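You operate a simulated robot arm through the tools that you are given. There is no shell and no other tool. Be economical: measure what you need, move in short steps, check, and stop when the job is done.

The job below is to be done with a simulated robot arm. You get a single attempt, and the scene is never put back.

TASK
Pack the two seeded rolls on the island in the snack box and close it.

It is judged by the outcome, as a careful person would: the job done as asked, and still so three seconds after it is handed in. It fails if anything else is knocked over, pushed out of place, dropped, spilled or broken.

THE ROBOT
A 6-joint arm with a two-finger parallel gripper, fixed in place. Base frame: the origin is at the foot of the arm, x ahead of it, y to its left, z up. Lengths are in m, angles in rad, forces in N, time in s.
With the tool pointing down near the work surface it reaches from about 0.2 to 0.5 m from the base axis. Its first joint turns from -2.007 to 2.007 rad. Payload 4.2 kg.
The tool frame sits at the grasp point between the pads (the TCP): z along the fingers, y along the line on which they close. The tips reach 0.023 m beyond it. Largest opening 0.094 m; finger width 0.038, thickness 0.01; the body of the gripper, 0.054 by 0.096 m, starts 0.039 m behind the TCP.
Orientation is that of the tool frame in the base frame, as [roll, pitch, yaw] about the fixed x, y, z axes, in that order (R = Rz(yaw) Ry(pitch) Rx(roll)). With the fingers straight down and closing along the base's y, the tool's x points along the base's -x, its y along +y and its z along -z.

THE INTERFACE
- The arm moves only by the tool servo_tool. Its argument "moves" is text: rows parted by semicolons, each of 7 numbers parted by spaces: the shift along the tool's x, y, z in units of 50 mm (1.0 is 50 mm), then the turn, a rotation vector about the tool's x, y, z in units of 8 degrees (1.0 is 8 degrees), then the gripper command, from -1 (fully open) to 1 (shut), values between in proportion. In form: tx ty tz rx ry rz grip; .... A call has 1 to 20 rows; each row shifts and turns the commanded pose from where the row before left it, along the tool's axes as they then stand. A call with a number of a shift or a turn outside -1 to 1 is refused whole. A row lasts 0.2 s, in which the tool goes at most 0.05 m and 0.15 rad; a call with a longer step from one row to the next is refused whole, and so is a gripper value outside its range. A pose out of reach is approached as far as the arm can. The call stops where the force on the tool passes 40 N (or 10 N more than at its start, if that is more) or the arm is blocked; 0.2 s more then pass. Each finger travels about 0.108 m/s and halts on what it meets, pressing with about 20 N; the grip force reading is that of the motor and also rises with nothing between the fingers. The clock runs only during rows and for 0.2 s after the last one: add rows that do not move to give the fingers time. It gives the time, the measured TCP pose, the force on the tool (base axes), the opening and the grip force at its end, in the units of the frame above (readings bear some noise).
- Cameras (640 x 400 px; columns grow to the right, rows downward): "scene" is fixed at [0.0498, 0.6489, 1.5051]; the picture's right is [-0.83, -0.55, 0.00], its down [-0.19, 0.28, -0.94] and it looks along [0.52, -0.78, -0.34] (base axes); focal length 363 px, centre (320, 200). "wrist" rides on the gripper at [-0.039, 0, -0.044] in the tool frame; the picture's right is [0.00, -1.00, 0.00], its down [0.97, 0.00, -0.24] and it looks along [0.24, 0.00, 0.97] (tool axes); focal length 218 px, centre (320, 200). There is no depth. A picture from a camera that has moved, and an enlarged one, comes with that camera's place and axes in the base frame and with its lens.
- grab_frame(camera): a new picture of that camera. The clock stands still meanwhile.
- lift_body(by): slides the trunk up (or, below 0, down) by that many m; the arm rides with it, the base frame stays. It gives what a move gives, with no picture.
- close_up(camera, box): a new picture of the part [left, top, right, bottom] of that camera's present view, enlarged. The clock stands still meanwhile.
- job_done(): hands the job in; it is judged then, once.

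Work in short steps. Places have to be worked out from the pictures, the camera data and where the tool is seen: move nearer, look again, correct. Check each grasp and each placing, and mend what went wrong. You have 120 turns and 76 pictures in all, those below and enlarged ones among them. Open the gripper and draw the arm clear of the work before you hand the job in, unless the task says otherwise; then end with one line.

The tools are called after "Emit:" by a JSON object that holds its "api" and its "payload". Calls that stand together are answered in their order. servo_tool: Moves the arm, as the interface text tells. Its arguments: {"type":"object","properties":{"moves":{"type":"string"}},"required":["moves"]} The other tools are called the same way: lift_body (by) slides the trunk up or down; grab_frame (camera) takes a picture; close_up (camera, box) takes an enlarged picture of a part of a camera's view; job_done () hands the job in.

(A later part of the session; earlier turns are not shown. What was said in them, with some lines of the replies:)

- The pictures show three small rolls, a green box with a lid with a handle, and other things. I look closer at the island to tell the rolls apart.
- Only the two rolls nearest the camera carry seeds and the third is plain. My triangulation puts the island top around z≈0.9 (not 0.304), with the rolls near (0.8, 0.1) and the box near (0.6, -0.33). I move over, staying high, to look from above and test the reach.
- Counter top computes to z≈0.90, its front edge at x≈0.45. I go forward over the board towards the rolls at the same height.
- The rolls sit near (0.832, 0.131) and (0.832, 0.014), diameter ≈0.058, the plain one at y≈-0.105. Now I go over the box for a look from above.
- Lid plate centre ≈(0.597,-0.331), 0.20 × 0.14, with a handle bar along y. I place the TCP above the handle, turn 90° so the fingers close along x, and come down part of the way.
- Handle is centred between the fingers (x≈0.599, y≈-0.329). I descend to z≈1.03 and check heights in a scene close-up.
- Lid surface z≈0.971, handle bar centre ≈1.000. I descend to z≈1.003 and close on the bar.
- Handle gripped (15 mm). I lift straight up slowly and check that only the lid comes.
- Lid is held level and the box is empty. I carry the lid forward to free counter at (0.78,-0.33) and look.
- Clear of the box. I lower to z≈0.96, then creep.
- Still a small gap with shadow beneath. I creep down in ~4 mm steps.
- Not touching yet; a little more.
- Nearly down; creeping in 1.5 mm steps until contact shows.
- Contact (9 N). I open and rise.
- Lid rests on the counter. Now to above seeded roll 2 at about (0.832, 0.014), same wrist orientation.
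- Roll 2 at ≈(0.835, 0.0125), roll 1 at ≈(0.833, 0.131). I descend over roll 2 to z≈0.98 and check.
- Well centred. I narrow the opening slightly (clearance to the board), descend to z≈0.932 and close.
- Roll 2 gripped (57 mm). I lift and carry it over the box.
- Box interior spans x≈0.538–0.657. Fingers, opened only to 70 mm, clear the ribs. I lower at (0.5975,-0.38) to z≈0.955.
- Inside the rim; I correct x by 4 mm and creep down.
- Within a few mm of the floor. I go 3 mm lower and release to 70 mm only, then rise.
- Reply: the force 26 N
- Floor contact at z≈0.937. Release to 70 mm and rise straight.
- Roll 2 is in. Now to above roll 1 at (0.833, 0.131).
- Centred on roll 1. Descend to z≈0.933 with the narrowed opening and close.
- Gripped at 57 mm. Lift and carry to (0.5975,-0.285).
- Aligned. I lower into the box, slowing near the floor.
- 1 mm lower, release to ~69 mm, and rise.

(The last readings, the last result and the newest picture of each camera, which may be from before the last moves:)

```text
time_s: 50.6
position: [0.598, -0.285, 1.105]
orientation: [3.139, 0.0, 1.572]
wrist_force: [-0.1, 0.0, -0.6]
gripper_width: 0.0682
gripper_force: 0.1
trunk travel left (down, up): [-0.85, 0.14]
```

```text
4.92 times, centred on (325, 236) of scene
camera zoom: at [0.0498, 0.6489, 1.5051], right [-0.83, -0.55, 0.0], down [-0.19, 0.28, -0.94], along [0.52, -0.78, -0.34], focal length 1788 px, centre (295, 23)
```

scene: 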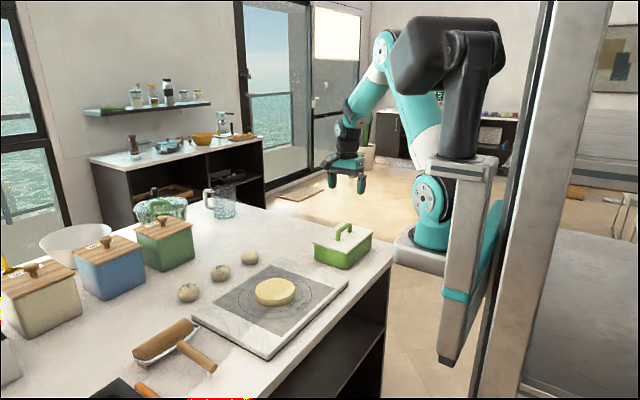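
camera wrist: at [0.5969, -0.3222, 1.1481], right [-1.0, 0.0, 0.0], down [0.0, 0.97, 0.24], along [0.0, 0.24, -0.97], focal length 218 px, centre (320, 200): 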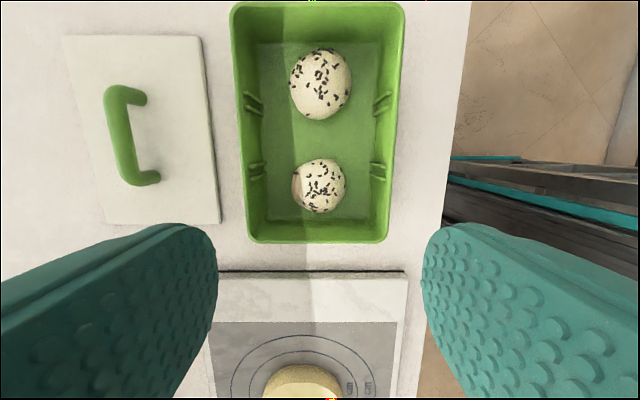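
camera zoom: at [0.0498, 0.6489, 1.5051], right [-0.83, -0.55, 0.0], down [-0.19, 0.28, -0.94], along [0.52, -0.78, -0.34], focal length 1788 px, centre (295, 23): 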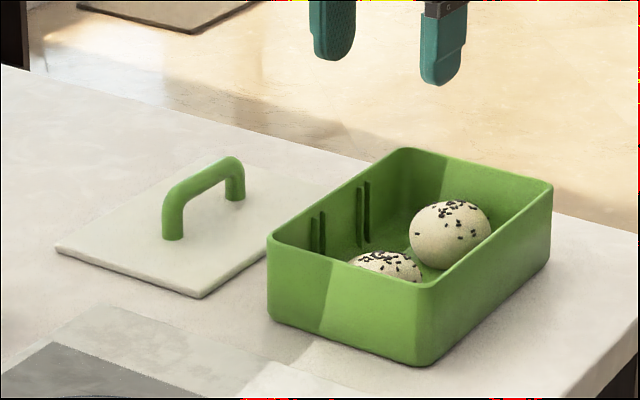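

Both seeded rolls are in the box, which hasn't moved (centre ≈(0.598,-0.329)). Now back to the lid's handle, where I released it (0.780,-0.329), descending to z≈0.99 to check.

Emit:
{"api": "servo_tool", "payload": {"moves": "-0.2 0.75 0 0 0 0 -1; -0.2 0.75 0 0 0 0 -1; -0.2 0.75 0 0 0 0 -1; -0.2 0.75 0 0 0 0 -1; -0.08 0.65 0 0 0 0 -1; 0 0 0 0 0 0 -1; 0 0 0.8 0 0 0 -1; 0 0 0.8 0 0 0 -1; 0 0 0.7 0 0 0 -1; 0 0 0 0 0 0 -1"}}

Emit:
{"api": "grab_frame", "payload": {"camera": "wrist"}}

```text
time_s: 52.8
position: [0.7815, -0.3318, 0.9881]
orientation: [3.142, 0.0, 1.571]
wrist_force: [0.6, 0.3, 0.1]
gripper_width: 0.0942
gripper_force: 0.1
trunk travel left (down, up): [-0.85, 0.14]
```

```text
35 pictures are left
camera wrist: at [0.78, -0.3684, 1.032], right [-1.0, 0.0, 0.0], down [0.0, 0.97, 0.24], along [0.0, 0.24, -0.97], focal length 218 px, centre (320, 200)
```

wrist: 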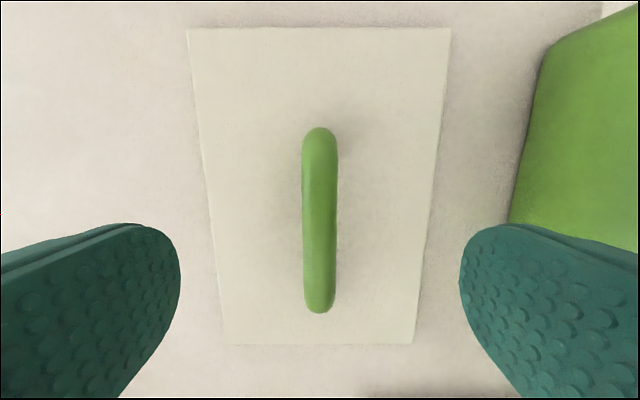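

Handle centred. Descend to z≈0.942 and grip.

Emit:
{"api": "servo_tool", "payload": {"moves": "0.03 0 0.4 0 0 0 -1; 0 0 0.4 0 0 0 -1; 0 0 0.11 0 0 0 -1; 0 0 0 0 0 0 -1; 0 0 0 0 0 0 1; 0 0 0 0 0 0 1; 0 0 0 0 0 0 1; 0 0 0 0 0 0 1; 0 0 0 0 0 0 1"}}

```text
time_s: 54.8
position: [0.781, -0.3284, 0.9427]
orientation: [3.142, -0.001, 1.571]
wrist_force: [0.0, 0.0, -0.7]
gripper_width: 0.0155
gripper_force: 20.4
trunk travel left (down, up): [-0.85, 0.14]
```

Gripped. Lift and carry back over the box.

Emit:
{"api": "servo_tool", "payload": {"moves": "0 0 -0.3 0 0 0 1; 0 0 -0.6 0 0 0 1; 0 0 -0.7 0 0 0 1; 0 0 -0.7 0 0 0 1; 0 0 0 0 0 0 1; 0 -0.5 0 0 0 0 1; 0 -0.6 0 0 0 0 1; 0 -0.6 0 0 0 0 1; 0 -0.6 0 0 0 0 1; 0 -0.6 0 0 0 0 1; 0 -0.72 0 0 0 0 1; 0 0 0 0 0 0 1; 0 0 0 0 0 0 1"}}

Emit:
{"api": "close_up", "payload": {"camera": "scene", "box": [280, 180, 390, 272]}}

```text
time_s: 57.6
position: [0.5998, -0.3292, 1.0597]
orientation: [-3.14, 0.001, 1.572]
wrist_force: [0.8, -0.2, -0.4]
gripper_width: 0.0153
gripper_force: 20.4
trunk travel left (down, up): [-0.85, 0.14]
```

```text
4.35 times, centred on (335, 226) of scene
camera zoom: at [0.0498, 0.6489, 1.5051], right [-0.83, -0.55, 0.0], down [-0.19, 0.28, -0.94], along [0.52, -0.78, -0.34], focal length 1579 px, centre (255, 87)
```

zoom: 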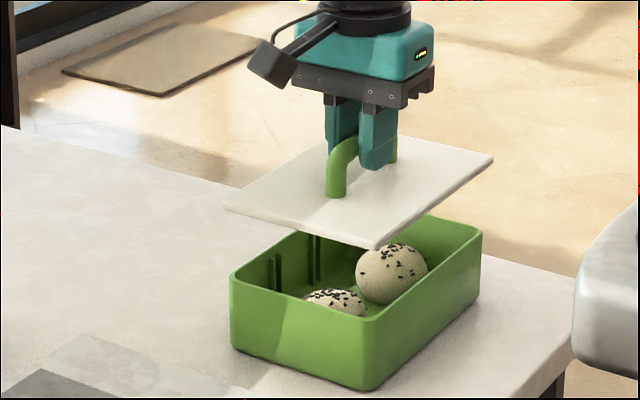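

Aligned above the box. Lower to z≈1.008, then inspect.

Emit:
{"api": "servo_tool", "payload": {"moves": "0 0 0.4 0 0 0 1; 0 0 0.4 0 0 0 1; 0 0 0.24 0 0 0 1; 0 0 0 0 0 0 1"}}

Emit:
{"api": "close_up", "payload": {"camera": "scene", "box": [290, 200, 390, 272]}}

```text
time_s: 58.6
position: [0.6005, -0.3284, 1.0065]
orientation: [3.141, 0.0, 1.57]
wrist_force: [-0.3, 0.3, 0.2]
gripper_width: 0.0154
gripper_force: 20.6
trunk travel left (down, up): [-0.85, 0.14]
```

```text
5.56 times, centred on (340, 236) of scene
camera zoom: at [0.0498, 0.6489, 1.5051], right [-0.83, -0.55, 0.0], down [-0.19, 0.28, -0.94], along [0.52, -0.78, -0.34], focal length 2018 px, centre (209, 0)
```

zoom: 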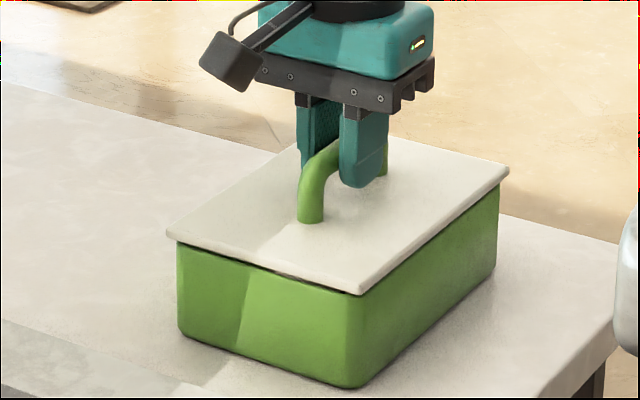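

A slight gap remains; alignment matches the original. Creep down to contact.

Emit:
{"api": "servo_tool", "payload": {"moves": "0 0 0.03 0 0 0 1; 0 0 0.03 0 0 0 1; 0 0 0.02 0 0 0 1; 0 0 0 0 0 0 1"}}

Emit:
{"api": "close_up", "payload": {"camera": "scene", "box": [290, 200, 390, 272]}}

```text
time_s: 59.6
position: [0.5994, -0.3281, 1.0028]
orientation: [3.138, 0.001, 1.572]
wrist_force: [-7.3, 3.9, 23.5]
gripper_width: 0.0157
gripper_force: 20.1
trunk travel left (down, up): [-0.85, 0.14]
```

```text
5.56 times, centred on (340, 236) of scene
camera zoom: at [0.0498, 0.6489, 1.5051], right [-0.83, -0.55, 0.0], down [-0.19, 0.28, -0.94], along [0.52, -0.78, -0.34], focal length 2018 px, centre (209, 0)
```

zoom: 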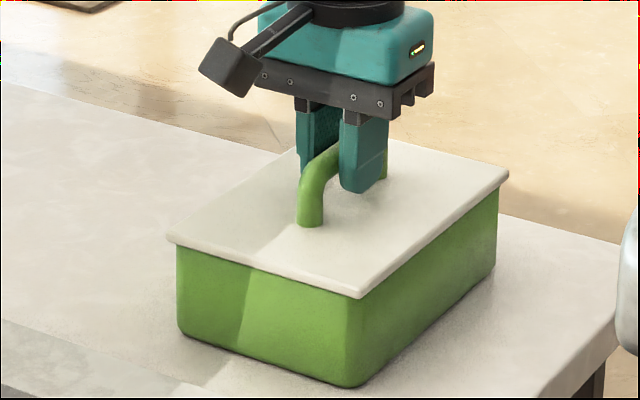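

Lid is seated at the original height (23 N contact). Ease off, open, and rise.

Emit:
{"api": "servo_tool", "payload": {"moves": "0 0 -0.03 0 0 0 1; 0 0 0 0 0 0 0.5; 0 0 0 0 0 0 -1; 0 0 0 0 0 0 -1; 0 0 0 0 0 0 -1; 0 0 0 0 0 0 -1; 0 0 -0.3 0 0 0 -1; 0 0 -0.6 0 0 0 -1; 0 0 -0.8 0 0 0 -1; 0 0 -0.8 0 0 0 -1; 0 0 -0.8 0 0 0 -1; 0 0 -0.8 0 0 0 -1; 0 0 0 0 0 0 -1"}}

Emit:
{"api": "grab_frame", "payload": {"camera": "wrist"}}

Emit:
{"api": "close_up", "payload": {"camera": "scene", "box": [290, 200, 390, 272]}}

Emit:
{"api": "grab_frame", "payload": {"camera": "scene"}}

```text
time_s: 62.4
position: [0.5961, -0.3286, 1.2082]
orientation: [3.141, 0.0, 1.569]
wrist_force: [0.0, 0.1, 0.2]
gripper_width: 0.094
gripper_force: 0.1
trunk travel left (down, up): [-0.85, 0.14]
```

```text
31 pictures are left
camera wrist: at [0.5957, -0.367, 1.2524], right [-1.0, 0.0, 0.0], down [0.0, 0.97, 0.24], along [0.0, 0.24, -0.97], focal length 218 px, centre (320, 200)
```

wrist: 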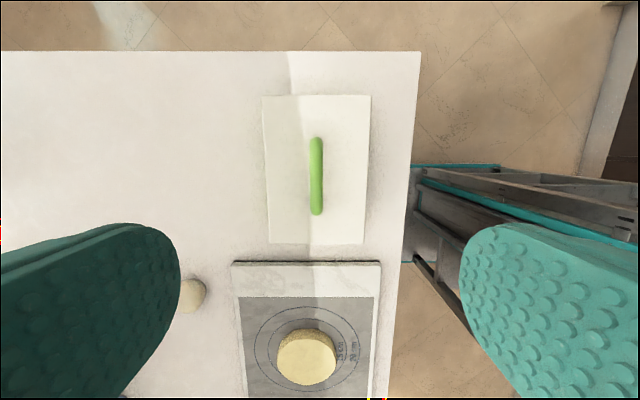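

```text
5.56 times, centred on (340, 236) of scene
camera zoom: at [0.0498, 0.6489, 1.5051], right [-0.83, -0.55, 0.0], down [-0.19, 0.28, -0.94], along [0.52, -0.78, -0.34], focal length 2018 px, centre (209, 0)
```

zoom: 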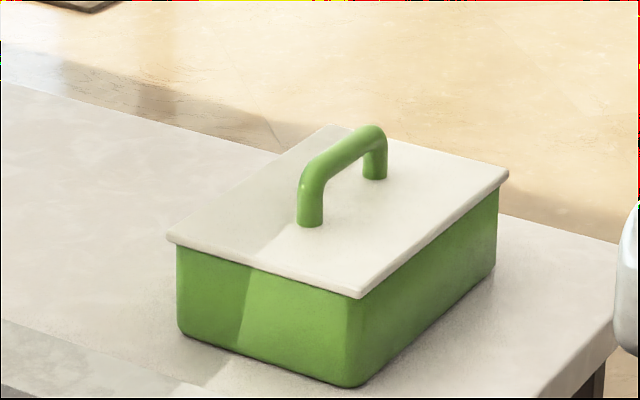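

```text
29 pictures are left
```

scene: 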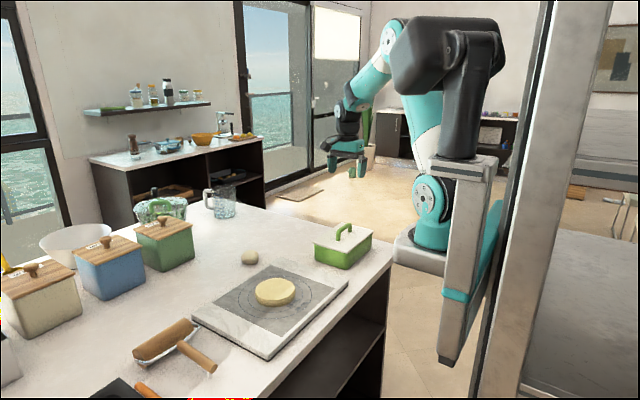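

The box is closed flush, everything else is in place, and the gripper is open and 0.2 m above the lid. I hand the job in.

Emit:
{"api": "job_done", "payload": {}}

```text
The job is handed in.
```

Both seeded rolls are in the snack box with its lid seated flush; the plain roll and everything else on the island were left where they were.
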